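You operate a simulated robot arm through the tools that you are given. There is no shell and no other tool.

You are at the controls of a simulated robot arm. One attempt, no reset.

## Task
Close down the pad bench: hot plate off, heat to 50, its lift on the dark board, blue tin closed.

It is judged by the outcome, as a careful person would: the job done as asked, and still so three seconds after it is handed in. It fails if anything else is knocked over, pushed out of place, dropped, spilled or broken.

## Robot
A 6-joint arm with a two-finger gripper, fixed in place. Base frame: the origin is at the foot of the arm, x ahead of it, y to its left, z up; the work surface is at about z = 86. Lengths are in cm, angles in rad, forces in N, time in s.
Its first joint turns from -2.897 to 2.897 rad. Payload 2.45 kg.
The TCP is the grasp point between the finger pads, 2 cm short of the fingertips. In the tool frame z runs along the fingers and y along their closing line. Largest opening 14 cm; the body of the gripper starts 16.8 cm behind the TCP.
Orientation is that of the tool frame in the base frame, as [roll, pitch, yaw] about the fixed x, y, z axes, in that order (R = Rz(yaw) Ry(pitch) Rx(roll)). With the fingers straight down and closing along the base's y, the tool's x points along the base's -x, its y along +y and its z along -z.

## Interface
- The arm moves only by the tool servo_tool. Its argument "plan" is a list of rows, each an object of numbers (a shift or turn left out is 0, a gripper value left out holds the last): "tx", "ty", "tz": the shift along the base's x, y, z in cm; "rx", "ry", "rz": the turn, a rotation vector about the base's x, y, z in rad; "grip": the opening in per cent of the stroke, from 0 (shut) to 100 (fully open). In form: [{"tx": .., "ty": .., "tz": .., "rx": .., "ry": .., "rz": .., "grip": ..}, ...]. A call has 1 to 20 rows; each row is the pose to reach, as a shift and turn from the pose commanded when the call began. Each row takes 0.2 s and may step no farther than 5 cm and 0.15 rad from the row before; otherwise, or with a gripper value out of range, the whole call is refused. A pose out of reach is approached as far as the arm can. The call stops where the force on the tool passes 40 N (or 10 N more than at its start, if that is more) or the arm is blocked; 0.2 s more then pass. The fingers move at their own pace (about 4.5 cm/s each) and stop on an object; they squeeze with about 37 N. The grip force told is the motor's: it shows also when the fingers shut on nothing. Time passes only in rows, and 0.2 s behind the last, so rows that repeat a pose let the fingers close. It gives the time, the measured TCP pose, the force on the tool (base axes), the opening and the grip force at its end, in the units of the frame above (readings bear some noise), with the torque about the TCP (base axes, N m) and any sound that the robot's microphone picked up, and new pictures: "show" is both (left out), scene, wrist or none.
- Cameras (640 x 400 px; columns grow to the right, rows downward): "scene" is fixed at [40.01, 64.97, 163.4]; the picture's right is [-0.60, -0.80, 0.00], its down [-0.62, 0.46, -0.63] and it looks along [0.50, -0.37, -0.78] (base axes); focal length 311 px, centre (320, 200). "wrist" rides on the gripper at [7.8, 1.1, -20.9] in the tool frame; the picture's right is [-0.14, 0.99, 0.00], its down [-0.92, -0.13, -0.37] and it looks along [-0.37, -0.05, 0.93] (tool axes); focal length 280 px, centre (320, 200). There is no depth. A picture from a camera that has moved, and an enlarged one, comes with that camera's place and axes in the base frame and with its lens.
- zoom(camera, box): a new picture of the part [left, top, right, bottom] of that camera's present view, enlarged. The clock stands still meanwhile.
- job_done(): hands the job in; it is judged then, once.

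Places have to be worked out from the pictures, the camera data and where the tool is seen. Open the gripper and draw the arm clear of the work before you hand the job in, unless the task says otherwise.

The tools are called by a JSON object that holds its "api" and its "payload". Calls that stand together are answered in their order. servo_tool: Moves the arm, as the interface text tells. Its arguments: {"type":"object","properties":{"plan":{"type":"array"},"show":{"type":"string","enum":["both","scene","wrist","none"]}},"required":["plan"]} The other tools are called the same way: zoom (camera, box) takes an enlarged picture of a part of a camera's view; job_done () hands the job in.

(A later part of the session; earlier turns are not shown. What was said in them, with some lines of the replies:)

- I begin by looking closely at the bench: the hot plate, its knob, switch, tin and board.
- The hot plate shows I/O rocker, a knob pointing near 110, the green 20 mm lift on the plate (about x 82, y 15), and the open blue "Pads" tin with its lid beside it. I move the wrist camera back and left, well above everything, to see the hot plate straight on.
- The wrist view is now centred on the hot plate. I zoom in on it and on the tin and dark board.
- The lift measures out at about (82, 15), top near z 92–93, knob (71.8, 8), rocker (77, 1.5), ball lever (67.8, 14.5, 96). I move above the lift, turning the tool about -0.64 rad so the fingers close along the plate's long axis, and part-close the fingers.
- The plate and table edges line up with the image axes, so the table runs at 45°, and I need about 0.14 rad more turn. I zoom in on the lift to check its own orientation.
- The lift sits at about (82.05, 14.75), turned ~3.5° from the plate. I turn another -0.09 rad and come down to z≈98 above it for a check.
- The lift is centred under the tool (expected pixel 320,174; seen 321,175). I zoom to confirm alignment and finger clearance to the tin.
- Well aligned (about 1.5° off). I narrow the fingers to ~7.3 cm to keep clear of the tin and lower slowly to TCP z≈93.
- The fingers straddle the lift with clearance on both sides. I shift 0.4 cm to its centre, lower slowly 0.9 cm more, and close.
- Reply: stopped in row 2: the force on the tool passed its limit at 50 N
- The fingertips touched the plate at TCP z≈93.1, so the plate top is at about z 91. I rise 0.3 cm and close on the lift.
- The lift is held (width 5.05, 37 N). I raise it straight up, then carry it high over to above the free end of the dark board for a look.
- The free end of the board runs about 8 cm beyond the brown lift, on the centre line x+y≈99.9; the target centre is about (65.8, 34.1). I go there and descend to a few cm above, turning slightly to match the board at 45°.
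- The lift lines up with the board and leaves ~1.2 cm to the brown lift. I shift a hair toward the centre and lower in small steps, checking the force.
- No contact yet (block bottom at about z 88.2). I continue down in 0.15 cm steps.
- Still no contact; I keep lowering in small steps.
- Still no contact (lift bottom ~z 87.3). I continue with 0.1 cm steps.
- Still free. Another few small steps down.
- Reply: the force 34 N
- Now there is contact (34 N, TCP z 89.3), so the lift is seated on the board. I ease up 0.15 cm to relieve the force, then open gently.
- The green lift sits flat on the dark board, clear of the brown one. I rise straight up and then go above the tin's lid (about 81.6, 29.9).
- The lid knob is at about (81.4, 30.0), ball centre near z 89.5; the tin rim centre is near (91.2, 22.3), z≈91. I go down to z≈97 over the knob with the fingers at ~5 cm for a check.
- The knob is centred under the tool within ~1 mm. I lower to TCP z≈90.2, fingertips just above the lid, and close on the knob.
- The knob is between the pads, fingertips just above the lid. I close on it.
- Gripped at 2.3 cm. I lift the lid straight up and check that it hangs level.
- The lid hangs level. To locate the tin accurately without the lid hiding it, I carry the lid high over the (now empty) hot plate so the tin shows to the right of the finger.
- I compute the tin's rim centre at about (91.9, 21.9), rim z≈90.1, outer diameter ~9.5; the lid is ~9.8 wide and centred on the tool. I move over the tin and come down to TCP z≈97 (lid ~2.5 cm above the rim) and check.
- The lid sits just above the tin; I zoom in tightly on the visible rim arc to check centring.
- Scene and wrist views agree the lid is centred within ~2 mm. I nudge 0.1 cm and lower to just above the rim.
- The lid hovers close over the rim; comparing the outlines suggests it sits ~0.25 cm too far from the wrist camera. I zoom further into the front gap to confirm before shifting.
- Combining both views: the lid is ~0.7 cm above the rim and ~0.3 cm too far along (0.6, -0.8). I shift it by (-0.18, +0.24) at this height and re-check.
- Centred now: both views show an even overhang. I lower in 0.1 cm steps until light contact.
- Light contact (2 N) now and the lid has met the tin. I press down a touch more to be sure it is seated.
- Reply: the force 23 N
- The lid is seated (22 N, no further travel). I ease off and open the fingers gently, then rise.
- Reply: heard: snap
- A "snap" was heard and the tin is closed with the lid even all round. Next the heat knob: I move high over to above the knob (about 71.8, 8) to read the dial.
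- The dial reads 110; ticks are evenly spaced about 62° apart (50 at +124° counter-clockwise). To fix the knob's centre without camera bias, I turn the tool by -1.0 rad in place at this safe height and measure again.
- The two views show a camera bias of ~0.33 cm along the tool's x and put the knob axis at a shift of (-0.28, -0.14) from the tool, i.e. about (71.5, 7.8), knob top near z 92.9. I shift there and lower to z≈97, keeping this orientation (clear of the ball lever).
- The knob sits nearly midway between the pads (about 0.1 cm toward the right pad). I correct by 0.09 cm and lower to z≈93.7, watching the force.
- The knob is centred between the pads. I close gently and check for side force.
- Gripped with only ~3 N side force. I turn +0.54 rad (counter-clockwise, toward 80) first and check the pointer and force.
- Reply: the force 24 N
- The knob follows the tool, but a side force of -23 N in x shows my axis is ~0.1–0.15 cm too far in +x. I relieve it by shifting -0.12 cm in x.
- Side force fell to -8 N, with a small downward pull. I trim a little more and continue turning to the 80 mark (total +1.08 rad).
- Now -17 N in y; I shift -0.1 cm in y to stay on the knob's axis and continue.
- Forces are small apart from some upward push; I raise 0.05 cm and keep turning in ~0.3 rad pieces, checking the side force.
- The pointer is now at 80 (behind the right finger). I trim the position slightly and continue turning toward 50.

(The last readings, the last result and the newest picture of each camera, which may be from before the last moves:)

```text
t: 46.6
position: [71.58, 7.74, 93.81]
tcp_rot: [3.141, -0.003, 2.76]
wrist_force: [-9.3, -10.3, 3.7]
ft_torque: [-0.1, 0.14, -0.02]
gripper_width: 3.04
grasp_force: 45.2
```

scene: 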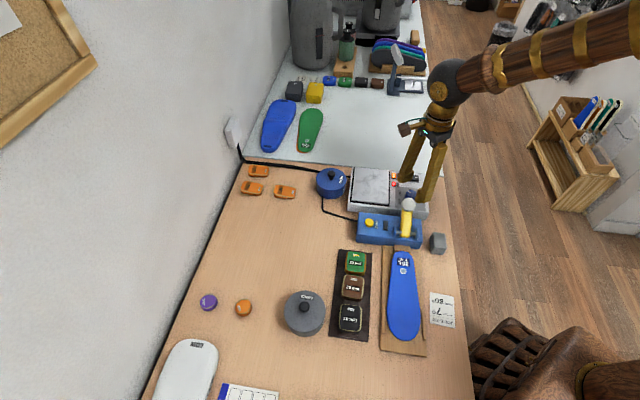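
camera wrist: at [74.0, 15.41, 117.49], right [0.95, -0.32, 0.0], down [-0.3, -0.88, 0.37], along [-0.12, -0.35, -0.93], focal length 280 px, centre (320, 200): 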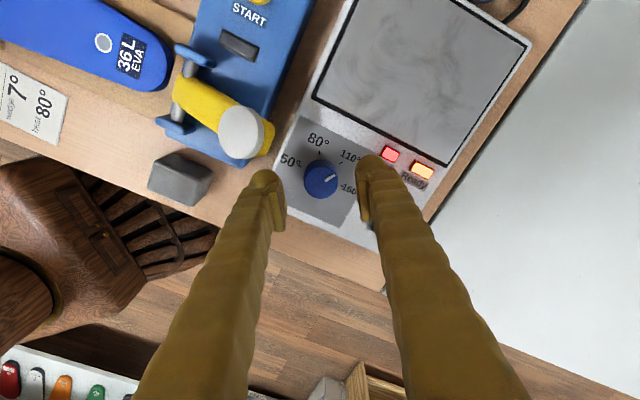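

Side force is moderate (-9, -10 N); I trim back and turn another 0.3 rad.

{"api": "servo_tool", "payload": {"plan": [{"tx": -0.05, "ty": -0.06, "grip": 14}, {"tx": -0.05, "ty": -0.06, "rz": 0.1, "grip": 14}, {"tx": -0.05, "ty": -0.06, "rz": 0.2, "grip": 14}, {"tx": -0.05, "ty": -0.06, "rz": 0.3, "grip": 14}], "show": "none"}}

{"api": "zoom", "payload": {"camera": "wrist", "box": [220, 80, 420, 210]}}

{"api": "zoom", "payload": {"camera": "scene", "box": [380, 150, 444, 221]}}

```text
t: 47.6
position: [71.41, 7.68, 93.7]
tcp_rot: [3.141, -0.003, 3.059]
wrist_force: [-14.4, -13.3, 4.1]
ft_torque: [-0.17, 0.09, -0.02]
gripper_width: 3.02
grasp_force: 44.5
```

```text
3.08 times, centred on (320, 145) of wrist
camera zoom: at [63.71, 9.48, 114.69], right [0.22, 0.98, 0.0], down [0.91, -0.2, 0.37], along [0.36, -0.08, -0.93], focal length 863 px, centre (320, 369)
```

zoom: 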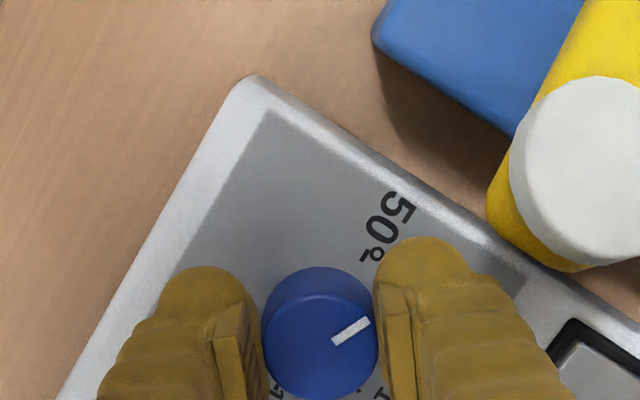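

```text
5.63 times, centred on (412, 186) of scene
camera zoom: at [40.01, 64.97, 163.4], right [-0.6, -0.8, 0.0], down [-0.62, 0.46, -0.63], along [0.5, -0.37, -0.78], focal length 1753 px, centre (-198, 282)
```

zoom: 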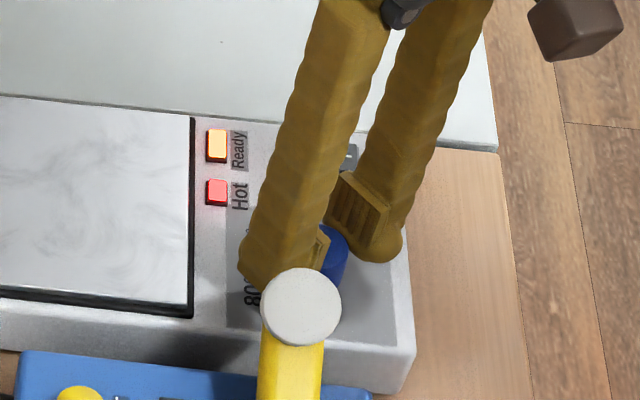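

Another 0.48 rad brings the pointer to 50. I relieve the side force and turn 0.25 rad more.

{"api": "servo_tool", "payload": {"plan": [{"tx": -0.08, "ty": -0.08, "grip": 14}, {"tx": -0.08, "ty": -0.08, "rz": 0.1, "grip": 14}, {"tx": -0.08, "ty": -0.08, "rz": 0.2, "grip": 14}, {"tx": -0.08, "ty": -0.08, "rz": 0.25, "grip": 14}], "show": "none"}}

```text
t: 48.6
position: [71.44, 7.57, 93.77]
tcp_rot: [3.14, 0.002, -2.974]
wrist_force: [13.1, 0.2, -18.6]
ft_torque: [0.04, -0.24, -0.02]
gripper_width: 3.05
grasp_force: 44.9
```

I trim (x +0.06, z -0.05) and turn the last 0.23 rad.

{"api": "servo_tool", "payload": {"plan": [{"tx": 0.06, "tz": -0.05, "grip": 14}, {"tx": 0.06, "tz": -0.05, "rz": 0.08, "grip": 14}, {"tx": 0.06, "tz": -0.05, "rz": 0.16, "grip": 14}, {"tx": 0.06, "tz": -0.05, "rz": 0.23, "grip": 14}], "show": "none"}}

{"api": "zoom", "payload": {"camera": "wrist", "box": [220, 80, 420, 210]}}

{"api": "zoom", "payload": {"camera": "scene", "box": [380, 150, 444, 221]}}

```text
t: 49.6
position: [71.45, 7.62, 93.78]
tcp_rot: [3.139, 0.0, -2.744]
wrist_force: [-0.6, -2.9, 11.7]
ft_torque: [-0.03, 0.04, -0.57]
gripper_width: 3.05
grasp_force: 45.5
```

```text
3.08 times, centred on (320, 145) of wrist
camera zoom: at [63.78, 5.67, 114.69], right [-0.26, 0.97, 0.0], down [0.9, 0.24, 0.37], along [0.36, 0.1, -0.93], focal length 863 px, centre (320, 369)
```

zoom: 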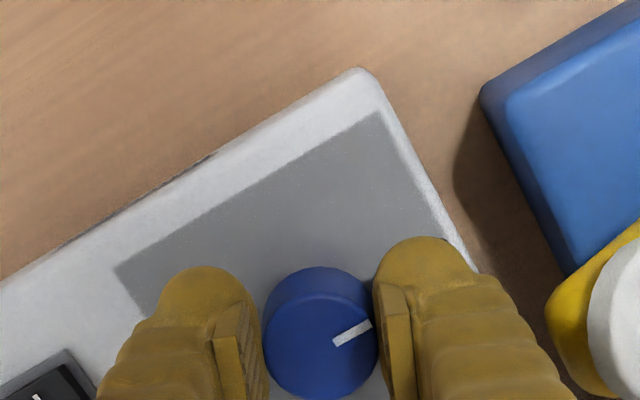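

```text
5.63 times, centred on (412, 186) of scene
camera zoom: at [40.01, 64.97, 163.4], right [-0.6, -0.8, 0.0], down [-0.62, 0.46, -0.63], along [0.5, -0.37, -0.78], focal length 1753 px, centre (-198, 282)
```

zoom: 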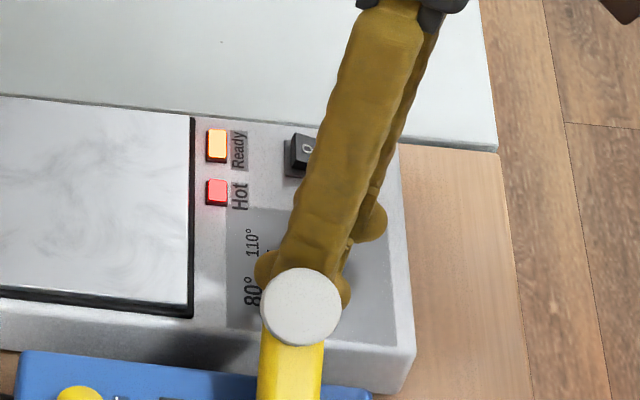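

A z-torque of -0.57 N·m shows the knob has come up against its end at the 50 mark. I open the fingers only a little (the ball lever is near) and rise straight up.

{"api": "servo_tool", "payload": {"plan": [{"grip": 23}, {"grip": 25}, {"grip": 28}, {"grip": 28}, {"tz": 0.8, "grip": 28}, {"tz": 2, "grip": 28}, {"tz": 4, "grip": 28}, {"tz": 8, "grip": 28}, {"tz": 12, "grip": 28}], "show": "both"}}

{"api": "zoom", "payload": {"camera": "wrist", "box": [240, 90, 400, 190]}}

{"api": "zoom", "payload": {"camera": "scene", "box": [380, 165, 444, 221]}}

```text
t: 51.6
position: [71.29, 7.58, 105.51]
tcp_rot: [3.141, -0.002, -2.747]
wrist_force: [0.6, -0.4, -0.5]
ft_torque: [0.01, 0.02, 0.01]
gripper_width: 3.91
grasp_force: 0.1
camera wrist: at [63.75, 5.72, 126.6], right [-0.26, 0.97, 0.0], down [0.9, 0.24, 0.37], along [0.35, 0.1, -0.93], focal length 280 px, centre (320, 200)
```

scene: 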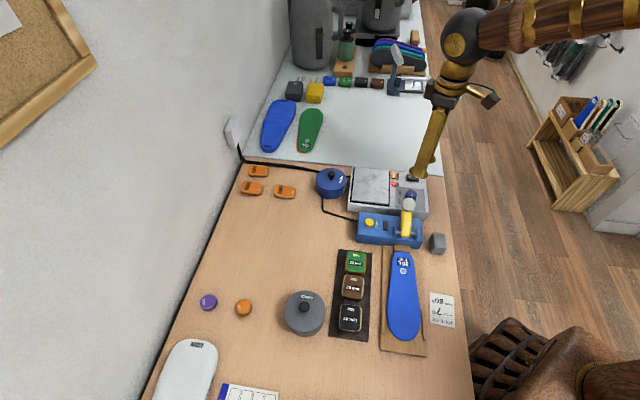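
wrist: 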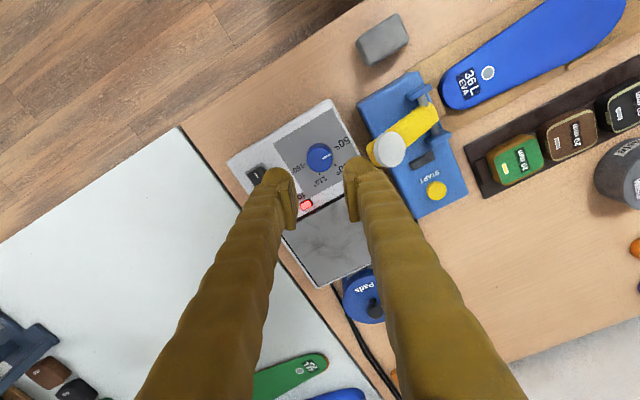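

```text
4.00 times, centred on (320, 140) of wrist
camera zoom: at [63.75, 5.72, 126.6], right [-0.26, 0.97, 0.0], down [0.9, 0.24, 0.37], along [0.35, 0.1, -0.93], focal length 1122 px, centre (320, 440)
```

zoom: 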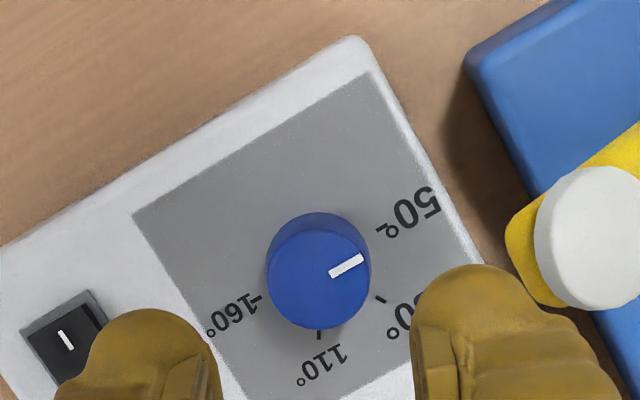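

```text
7.14 times, centred on (412, 193) of scene
camera zoom: at [40.01, 64.97, 163.4], right [-0.6, -0.8, 0.0], down [-0.62, 0.46, -0.63], along [0.5, -0.37, -0.78], focal length 2223 px, centre (-337, 250)
```

zoom: 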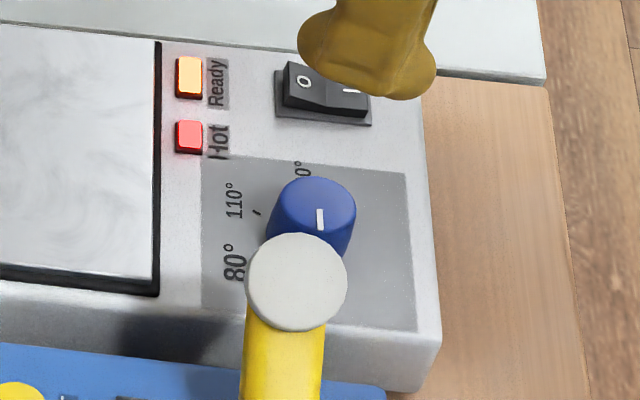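

The pointer now aims at the 50 tick. I zoom in tightly to verify its angle.

{"api": "zoom", "payload": {"camera": "wrist", "box": [290, 125, 354, 165]}}

{"api": "zoom", "payload": {"camera": "scene", "box": [400, 164, 432, 192]}}

```text
10.00 times, centred on (322, 145) of wrist
camera zoom: at [63.75, 5.72, 126.6], right [-0.26, 0.97, 0.0], down [0.9, 0.24, 0.37], along [0.35, 0.1, -0.93], focal length 2804 px, centre (300, 750)
```

zoom: 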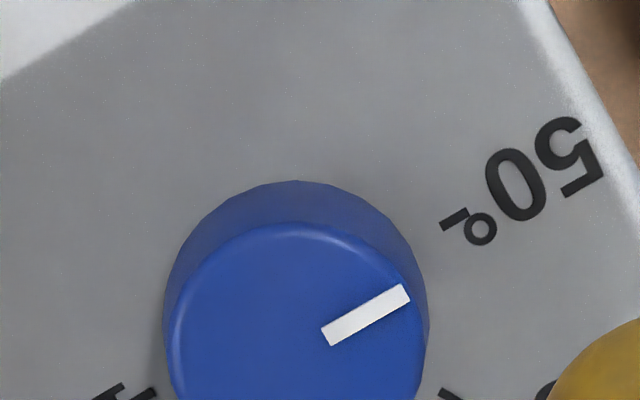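

```text
14.29 times, centred on (416, 178) of scene
camera zoom: at [40.01, 64.97, 163.4], right [-0.6, -0.8, 0.0], down [-0.62, 0.46, -0.63], along [0.5, -0.37, -0.78], focal length 4445 px, centre (-1051, 514)
```

zoom: 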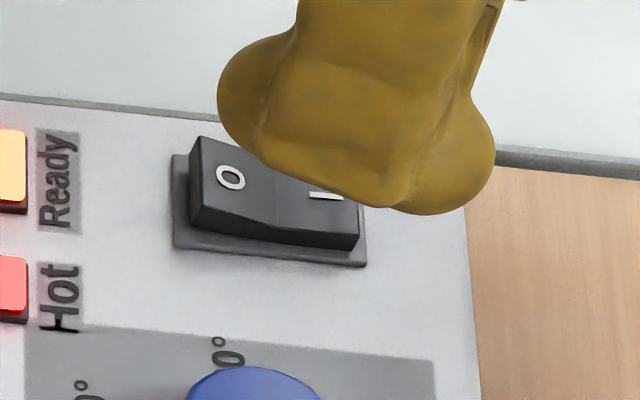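

The pointer is at 50 within ~2°. Next is the rocker: its O end (toward the plate) stands raised, so it is on. I move over it, turning the tool back to 45° alignment with the fingers open, to locate the O end.

{"api": "servo_tool", "payload": {"plan": [{"tx": 0.7, "ty": -0.7, "rz": -0.145, "grip": 35}, {"tx": 1.4, "ty": -1.4, "rz": -0.29, "grip": 45}, {"tx": 2.1, "ty": -2.1, "rz": -0.435, "grip": 45}, {"tx": 2.8, "ty": -2.8, "rz": -0.58, "grip": 45}, {"tx": 3.5, "ty": -3.5, "rz": -0.725, "grip": 45}, {"tx": 4.2, "ty": -4.2, "rz": -0.87, "grip": 45}, {"tx": 4.9, "ty": -4.9, "rz": -1.015, "grip": 45}, {"tx": 5.5, "ty": -5.6, "rz": -1.16, "grip": 45}, {"tx": 5.5, "ty": -5.6, "rz": -1.18, "grip": 45}, {"tx": 5.5, "ty": -5.6, "rz": -1.18, "grip": 45}], "show": "both"}}

{"api": "zoom", "payload": {"camera": "wrist", "box": [256, 110, 384, 190]}}

{"api": "zoom", "payload": {"camera": "scene", "box": [384, 160, 448, 220]}}

```text
t: 53.8
position: [76.9, 1.97, 105.69]
tcp_rot: [3.138, -0.002, 2.358]
wrist_force: [0.2, 0.7, 0.3]
ft_torque: [-0.01, 0.01, 0.01]
gripper_width: 6.27
grasp_force: 0.1
camera wrist: at [72.11, 8.41, 126.61], right [0.8, 0.6, 0.0], down [0.56, -0.74, 0.37], along [0.22, -0.29, -0.93], focal length 280 px, centre (320, 200)
```

scene: 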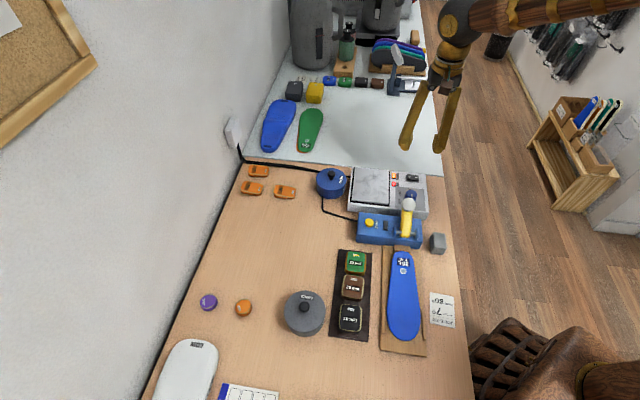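
wrist: 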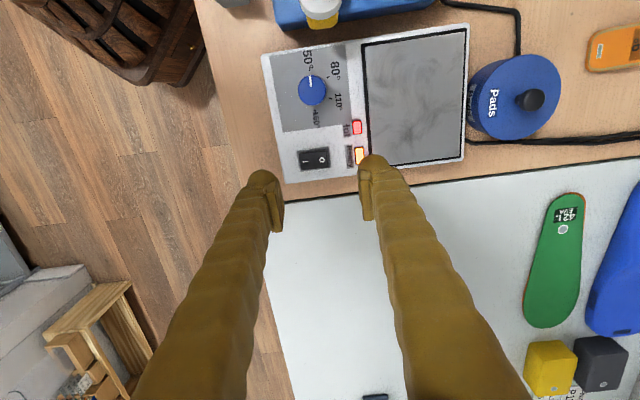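

```text
5.00 times, centred on (320, 150) of wrist
camera zoom: at [72.11, 8.41, 126.61], right [0.8, 0.6, 0.0], down [0.56, -0.74, 0.37], along [0.22, -0.29, -0.93], focal length 1402 px, centre (320, 450)
```

zoom: 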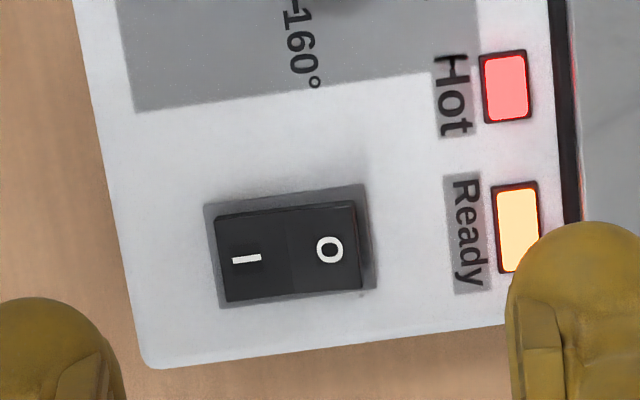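

```text
6.67 times, centred on (416, 190) of scene
camera zoom: at [40.01, 64.97, 163.4], right [-0.6, -0.8, 0.0], down [-0.62, 0.46, -0.63], along [0.5, -0.37, -0.78], focal length 2074 px, centre (-320, 267)
```

zoom: 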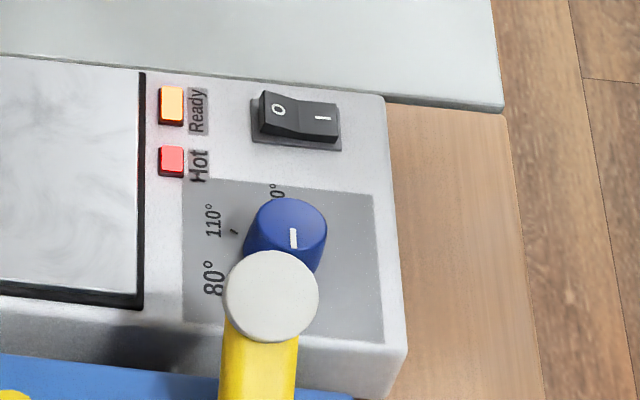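

The O end lies just right of the tool axis: pivot at tool y≈-0.9, O end at +0.9. I close the fingers and shift by about (0.86, 0.41) so that only the near fingertip comes down on the O half, then descend to z≈96.

{"api": "servo_tool", "payload": {"plan": [{"tx": 0.86, "ty": 0.41, "grip": 20}, {"tx": 0.86, "ty": 0.41, "grip": 0}, {"tx": 0.86, "ty": 0.41, "tz": -3, "grip": 0}, {"tx": 0.86, "ty": 0.41, "tz": -6, "grip": 0}, {"tx": 0.86, "ty": 0.41, "tz": -9, "grip": 0}, {"tx": 0.86, "ty": 0.41, "tz": -9.7, "grip": 0}, {"tx": 0.86, "ty": 0.41, "tz": -9.7, "grip": 0}], "show": "both"}}

{"api": "zoom", "payload": {"camera": "wrist", "box": [240, 110, 400, 210]}}

{"api": "zoom", "payload": {"camera": "scene", "box": [384, 150, 448, 200]}}

```text
t: 55.4
position: [77.85, 2.35, 95.93]
tcp_rot: [3.139, -0.001, 2.358]
wrist_force: [0.0, 0.3, 0.2]
ft_torque: [-0.03, -0.02, -0.02]
gripper_width: 0.0
grasp_force: 29.5
camera wrist: at [73.0, 8.75, 116.89], right [0.8, 0.6, 0.0], down [0.56, -0.74, 0.37], along [0.22, -0.29, -0.93], focal length 280 px, centre (320, 200)
```

scene: 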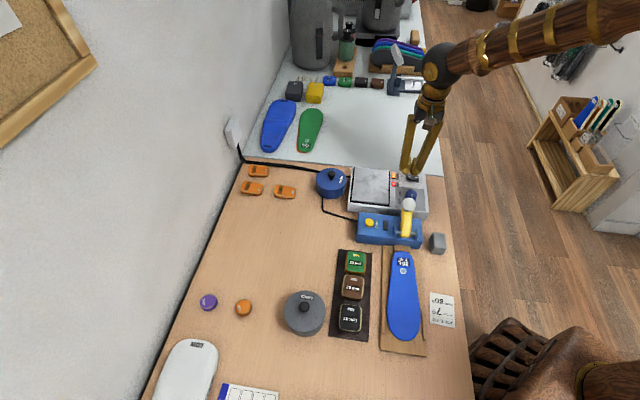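
wrist: 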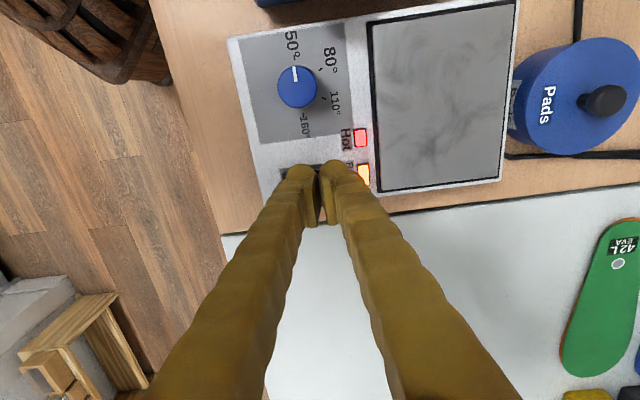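

```text
4.00 times, centred on (320, 160) of wrist
camera zoom: at [73.0, 8.75, 116.89], right [0.8, 0.6, 0.0], down [0.56, -0.74, 0.37], along [0.22, -0.29, -0.93], focal length 1122 px, centre (320, 360)
```

zoom: 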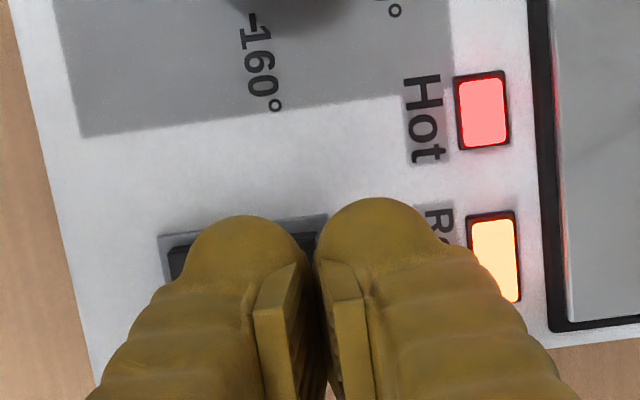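

```text
8.00 times, centred on (416, 175) of scene
camera zoom: at [40.01, 64.97, 163.4], right [-0.6, -0.8, 0.0], down [-0.62, 0.46, -0.63], along [0.5, -0.37, -0.78], focal length 2489 px, centre (-448, 400)
```

zoom: 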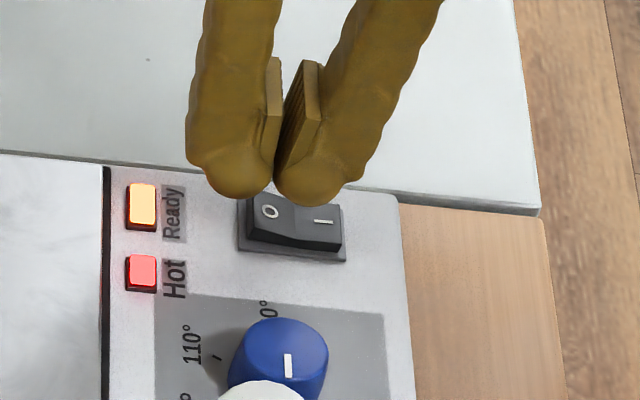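

With closed fingers the tip would lie too near the rocker's pivot and the Ready lamp. Better: use one open finger. I rise, open to ~8 cm and shift by (-3.8, -3.8) so the plate-side finger is over the O end and the other hangs clear off the housing's edge.

{"api": "servo_tool", "payload": {"plan": [{"tz": 4, "grip": 0}, {"tx": -1.9, "ty": -1.9, "tz": 6, "grip": 57}, {"tx": -3.8, "ty": -3.82, "tz": 6, "grip": 57}, {"tx": -3.8, "ty": -3.82, "tz": 6, "grip": 57}, {"tx": -3.8, "ty": -3.82, "tz": 3, "grip": 57}, {"tx": -3.8, "ty": -3.82, "tz": 0.5, "grip": 57}, {"tx": -3.8, "ty": -3.82, "tz": 0.5, "grip": 57}], "show": "both"}}

{"api": "zoom", "payload": {"camera": "wrist", "box": [280, 90, 440, 190]}}

{"api": "zoom", "payload": {"camera": "scene", "box": [384, 150, 448, 200]}}

```text
t: 57.0
position: [74.16, -1.31, 96.48]
tcp_rot: [3.14, -0.003, 2.357]
wrist_force: [-0.5, -0.1, -0.6]
ft_torque: [-0.01, -0.01, -0.02]
gripper_width: 7.96
grasp_force: 0.0
camera wrist: at [69.24, 4.95, 117.37], right [0.8, 0.6, 0.0], down [0.56, -0.74, 0.37], along [0.22, -0.29, -0.93], focal length 280 px, centre (320, 200)
```

scene: 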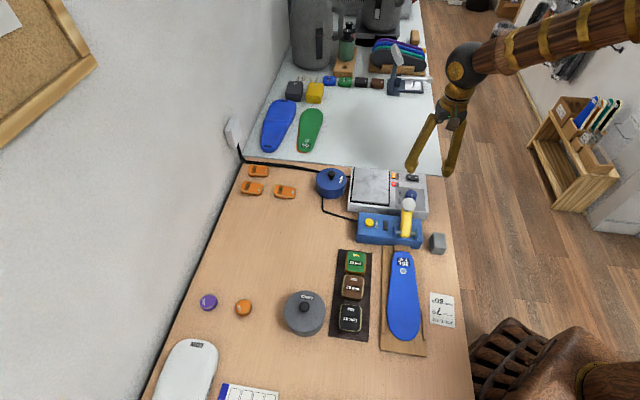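
wrist: 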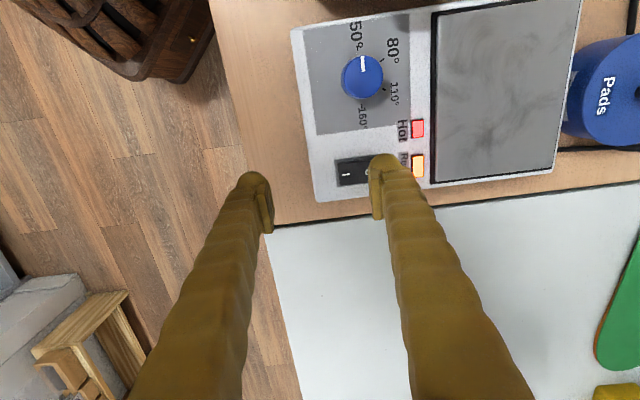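

```text
4.00 times, centred on (360, 140) of wrist
camera zoom: at [69.24, 4.95, 117.37], right [0.8, 0.6, 0.0], down [0.56, -0.74, 0.37], along [0.22, -0.29, -0.93], focal length 1122 px, centre (160, 440)
```

zoom: 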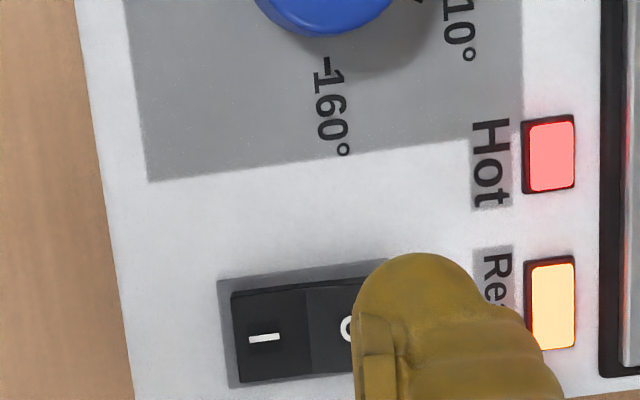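

```text
8.00 times, centred on (416, 175) of scene
camera zoom: at [40.01, 64.97, 163.4], right [-0.6, -0.8, 0.0], down [-0.62, 0.46, -0.63], along [0.5, -0.37, -0.78], focal length 2489 px, centre (-448, 400)
```

zoom: 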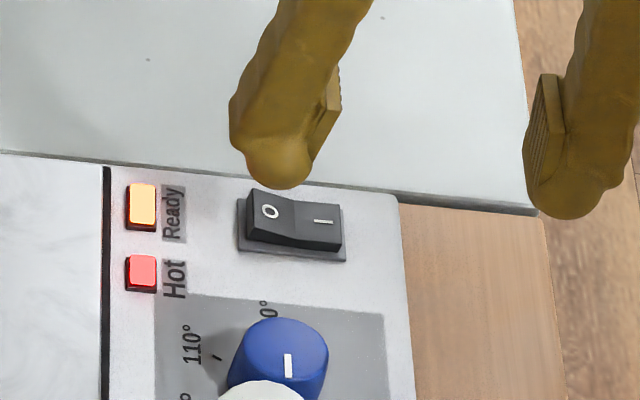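

The plate-side finger is over the O half, the other is clear of the housing. I lower gently in small steps, listening for a click.

{"api": "servo_tool", "payload": {"plan": [{"tz": -0.8, "grip": 57}, {"tz": -1.3, "grip": 57}, {"tz": -1.6, "grip": 57}, {"tz": -1.8, "grip": 57}, {"tz": -2.0, "grip": 57}], "show": "none"}}

{"api": "zoom", "payload": {"camera": "scene", "box": [384, 150, 448, 200]}}

```text
t: 58.2
position: [73.94, -1.49, 94.53]
tcp_rot: [3.14, -0.001, 2.358]
wrist_force: [0.4, 0.1, -0.2]
ft_torque: [0.01, 0.0, -0.01]
gripper_width: 8.0
grasp_force: 0.1
```

```text
8.00 times, centred on (416, 175) of scene
camera zoom: at [40.01, 64.97, 163.4], right [-0.6, -0.8, 0.0], down [-0.62, 0.46, -0.63], along [0.5, -0.37, -0.78], focal length 2489 px, centre (-448, 400)
```

zoom: 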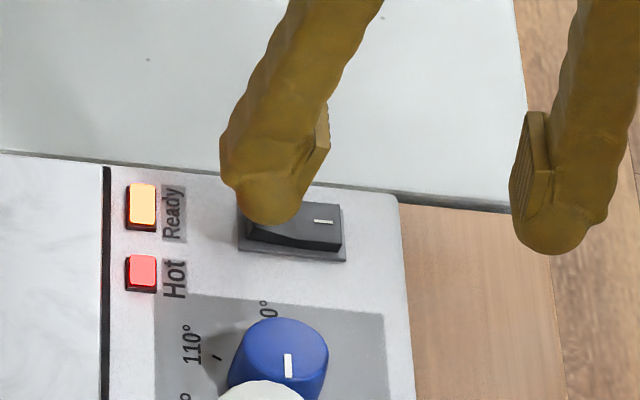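

The fingertip is just above the O end. I continue down in 0.1–0.15 cm steps.

{"api": "servo_tool", "payload": {"plan": [{"tz": -0.12, "grip": 57}, {"tz": -0.24, "grip": 57}, {"tz": -0.36, "grip": 57}, {"tz": -0.48, "grip": 57}, {"tz": -0.6, "grip": 57}], "show": "none"}}

{"api": "zoom", "payload": {"camera": "scene", "box": [384, 150, 448, 200]}}

```text
t: 59.4
position: [73.94, -1.45, 93.78]
tcp_rot: [3.139, -0.003, 2.357]
wrist_force: [0.7, 0.1, -0.5]
ft_torque: [0.0, -0.02, 0.02]
gripper_width: 7.95
grasp_force: 0.0
```

```text
8.00 times, centred on (416, 175) of scene
camera zoom: at [40.01, 64.97, 163.4], right [-0.6, -0.8, 0.0], down [-0.62, 0.46, -0.63], along [0.5, -0.37, -0.78], focal length 2489 px, centre (-448, 400)
```

zoom: 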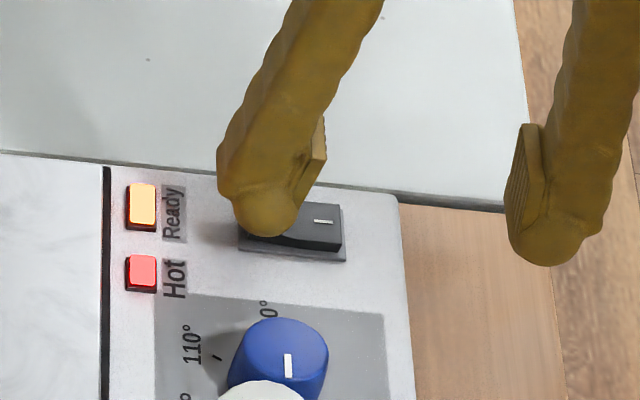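

No contact yet. I keep lowering in small steps.

{"api": "servo_tool", "payload": {"plan": [{"tz": -0.1, "grip": 57}, {"tz": -0.2, "grip": 57}, {"tz": -0.3, "grip": 57}, {"tz": -0.4, "grip": 57}], "show": "none"}}

{"api": "zoom", "payload": {"camera": "scene", "box": [384, 150, 448, 200]}}

```text
t: 60.4
position: [74.05, -1.38, 93.51]
tcp_rot: [3.14, -0.001, 2.359]
wrist_force: [-0.1, 0.4, 1.1]
ft_torque: [0.05, -0.05, -0.01]
gripper_width: 7.96
grasp_force: 0.6
```

```text
8.00 times, centred on (416, 175) of scene
camera zoom: at [40.01, 64.97, 163.4], right [-0.6, -0.8, 0.0], down [-0.62, 0.46, -0.63], along [0.5, -0.37, -0.78], focal length 2489 px, centre (-448, 400)
```

zoom: 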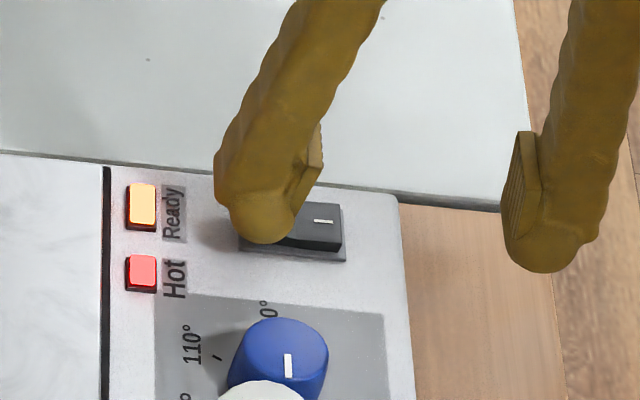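

First light contact (about 1 N). I press on in small steps.

{"api": "servo_tool", "payload": {"plan": [{"tz": -0.1, "grip": 57}, {"tz": -0.2, "grip": 57}, {"tz": -0.3, "grip": 57}], "show": "none"}}

{"api": "zoom", "payload": {"camera": "scene", "box": [384, 150, 448, 200]}}

```text
t: 61.2
position: [73.86, -1.43, 93.16]
tcp_rot: [3.141, -0.001, 2.359]
wrist_force: [-0.4, 0.4, 2.9]
ft_torque: [0.11, -0.09, 0.06]
gripper_width: 7.98
grasp_force: 0.2
```

```text
8.00 times, centred on (416, 175) of scene
camera zoom: at [40.01, 64.97, 163.4], right [-0.6, -0.8, 0.0], down [-0.62, 0.46, -0.63], along [0.5, -0.37, -0.78], focal length 2489 px, centre (-448, 400)
```

zoom: 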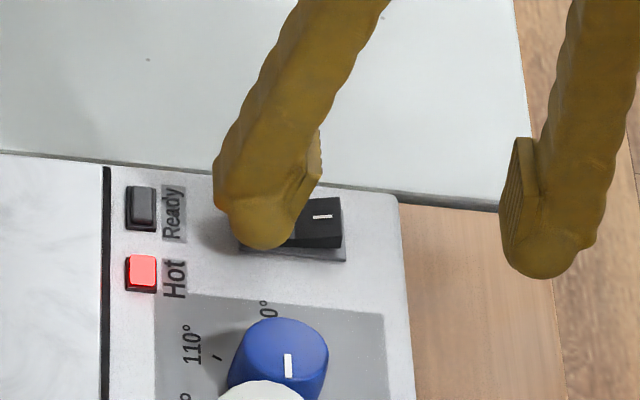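

The Ready lamp has gone dark and the I side has risen: the switch is off. I press just a little further to make sure it is fully over, then lift.

{"api": "servo_tool", "payload": {"plan": [{"tz": -0.08, "grip": 57}, {"tz": -0.16, "grip": 57}], "show": "none"}}

```text
t: 61.8
position: [74.05, -1.44, 93.25]
tcp_rot: [3.138, 0.001, 2.358]
wrist_force: [-8.4, 2.1, 30.3]
ft_torque: [1.07, -0.86, 0.38]
gripper_width: 7.93
grasp_force: 0.2
```

Bottomed out at 30 N, so the rocker is fully over. I rise straight up and look at the result.

{"api": "servo_tool", "payload": {"plan": [{"tz": 0.4, "grip": 57}, {"tz": 1.5, "grip": 57}, {"tz": 4, "grip": 57}, {"tz": 8, "grip": 57}, {"tz": 12, "grip": 57}, {"tz": 15, "grip": 57}], "show": "both"}}

{"api": "zoom", "payload": {"camera": "scene", "box": [370, 155, 450, 225]}}

{"api": "zoom", "payload": {"camera": "wrist", "box": [280, 60, 440, 190]}}

```text
t: 63.2
position: [73.99, -1.33, 108.06]
tcp_rot: [3.141, -0.001, 2.357]
wrist_force: [0.0, -0.9, 0.0]
ft_torque: [0.02, 0.03, 0.0]
gripper_width: 7.97
grasp_force: 0.1
camera wrist: at [69.21, 5.03, 129.02], right [0.8, 0.6, 0.0], down [0.56, -0.74, 0.37], along [0.22, -0.29, -0.93], focal length 280 px, centre (320, 200)
```

scene: 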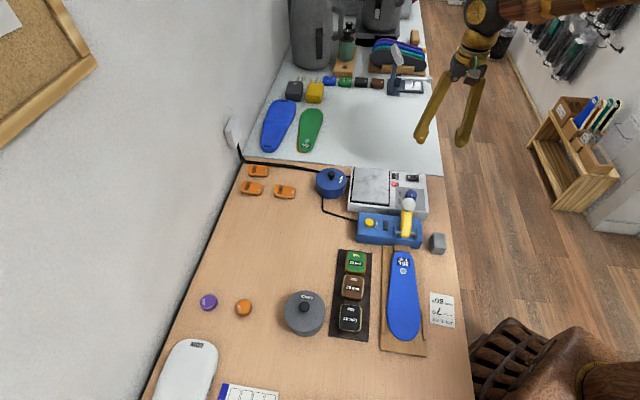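
wrist: 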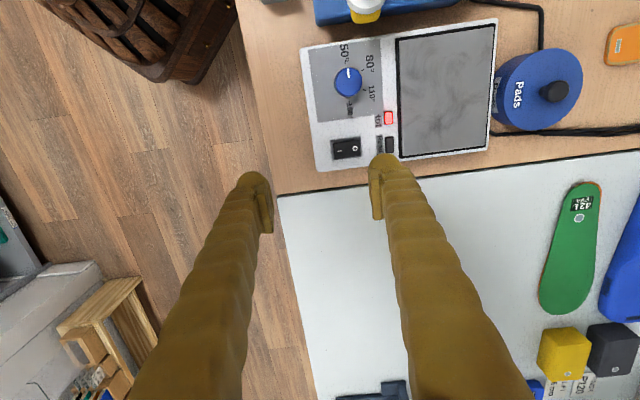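

```text
5.71 times, centred on (410, 190) of scene
camera zoom: at [40.01, 64.97, 163.4], right [-0.6, -0.8, 0.0], down [-0.62, 0.46, -0.63], along [0.5, -0.37, -0.78], focal length 1778 px, centre (-194, 257)
```

zoom: 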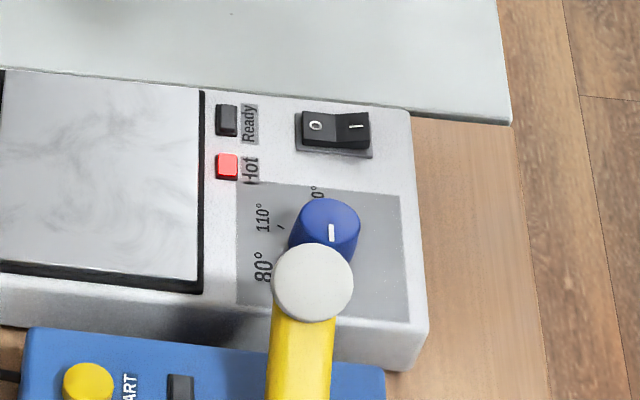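

```text
3.08 times, centred on (360, 125) of wrist
camera zoom: at [69.21, 5.03, 129.02], right [0.8, 0.6, 0.0], down [0.56, -0.74, 0.37], along [0.22, -0.29, -0.93], focal length 863 px, centre (197, 431)
```

zoom: 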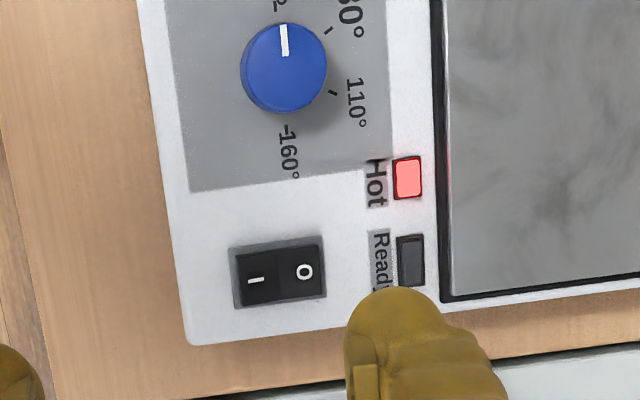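

The switch shows O down, Ready is dark, the knob is at 50. I draw the arm back and then compare the whole bench with the start view.

{"api": "servo_tool", "payload": {"plan": [{"tx": -2, "ty": -3, "tz": 3, "grip": 70}, {"tx": -5, "ty": -6, "tz": 5, "grip": 80}, {"tx": -8, "ty": -9, "tz": 7, "grip": 90}, {"tx": -11, "ty": -12, "tz": 9, "grip": 100}, {"tx": -14, "ty": -15, "tz": 11, "grip": 100}, {"tx": -16, "ty": -18, "tz": 12, "grip": 100}, {"tx": -16, "ty": -18, "tz": 12, "grip": 100}], "show": "both"}}

{"api": "zoom", "payload": {"camera": "scene", "box": [300, 150, 460, 250]}}

{"api": "zoom", "payload": {"camera": "scene", "box": [280, 230, 480, 355]}}

```text
t: 64.8
position: [57.9, -19.36, 119.98]
tcp_rot: [-3.141, -0.002, 2.357]
wrist_force: [-0.5, 0.5, -0.6]
ft_torque: [0.01, -0.01, -0.02]
gripper_width: 14.01
grasp_force: 0.0
camera wrist: at [53.07, -13.01, 140.98], right [0.8, 0.6, 0.0], down [0.56, -0.74, 0.37], along [0.22, -0.29, -0.93], focal length 280 px, centre (320, 200)
```

scene: 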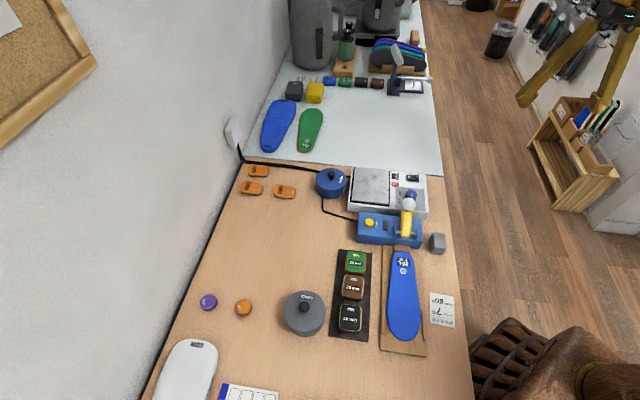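
wrist: 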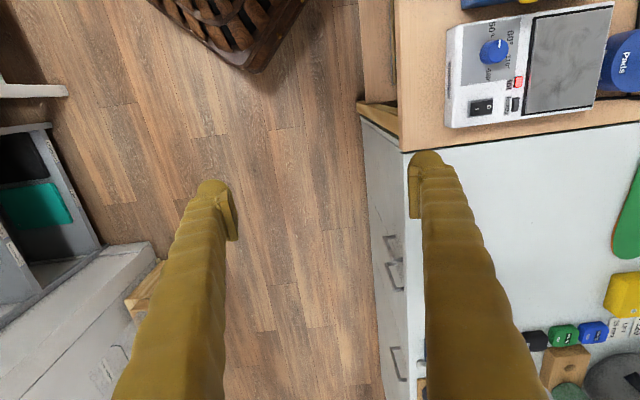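

```text
4.00 times, centred on (380, 200) of scene
camera zoom: at [40.01, 64.97, 163.4], right [-0.6, -0.8, 0.0], down [-0.62, 0.46, -0.63], along [0.5, -0.37, -0.78], focal length 1245 px, centre (80, 200)
```

zoom: 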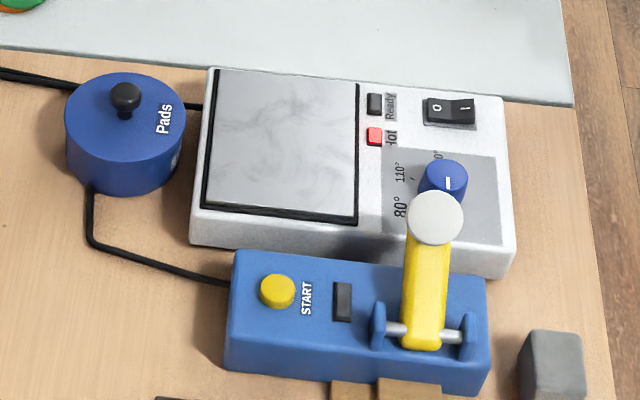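

```text
3.20 times, centred on (380, 292) of scene
camera zoom: at [40.01, 64.97, 163.4], right [-0.6, -0.8, 0.0], down [-0.62, 0.46, -0.63], along [0.5, -0.37, -0.78], focal length 996 px, centre (128, -96)
```

zoom: 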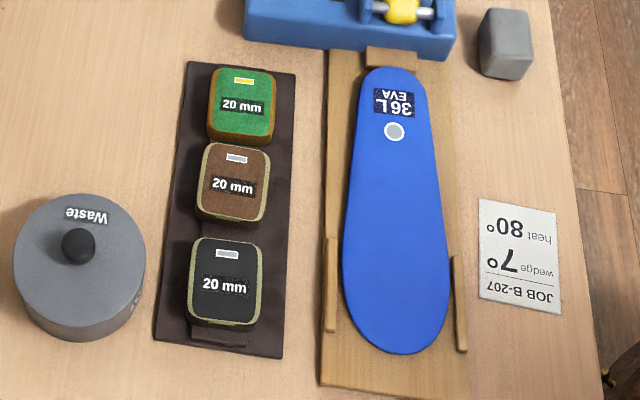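

The bench matches the request. The rocker is on O with Ready dark, the knob is at 50, the green lift is on the dark board, and the blue tin has its lid on. Nothing else has moved, and the arm is open and clear, so I hand in the job.

{"api": "job_done", "payload": {}}

```text
The job is handed in.
```

The pad bench is closed down as you asked, and the job is handed in:

- **Hot plate:** switched off. The rocker is on O and the Ready lamp is dark. The red Hot lamp was still lit when I finished.
- **Heat:** the knob points at 50, within about 2° of the mark.
- **Lift:** the green 20 mm lift from the plate is flat on the dark board, next to the brown one.
- **Blue tin:** the "Pads" lid is on. I heard it snap as I let it go.

Compared with the start view, nothing else on the bench appears to have moved. While picking up the lift, the fingertips pressed on the hot plate at about 50 N before the arm stopped. I saw no damage or shift from it. The gripper is open and the arm is clear of the bench.
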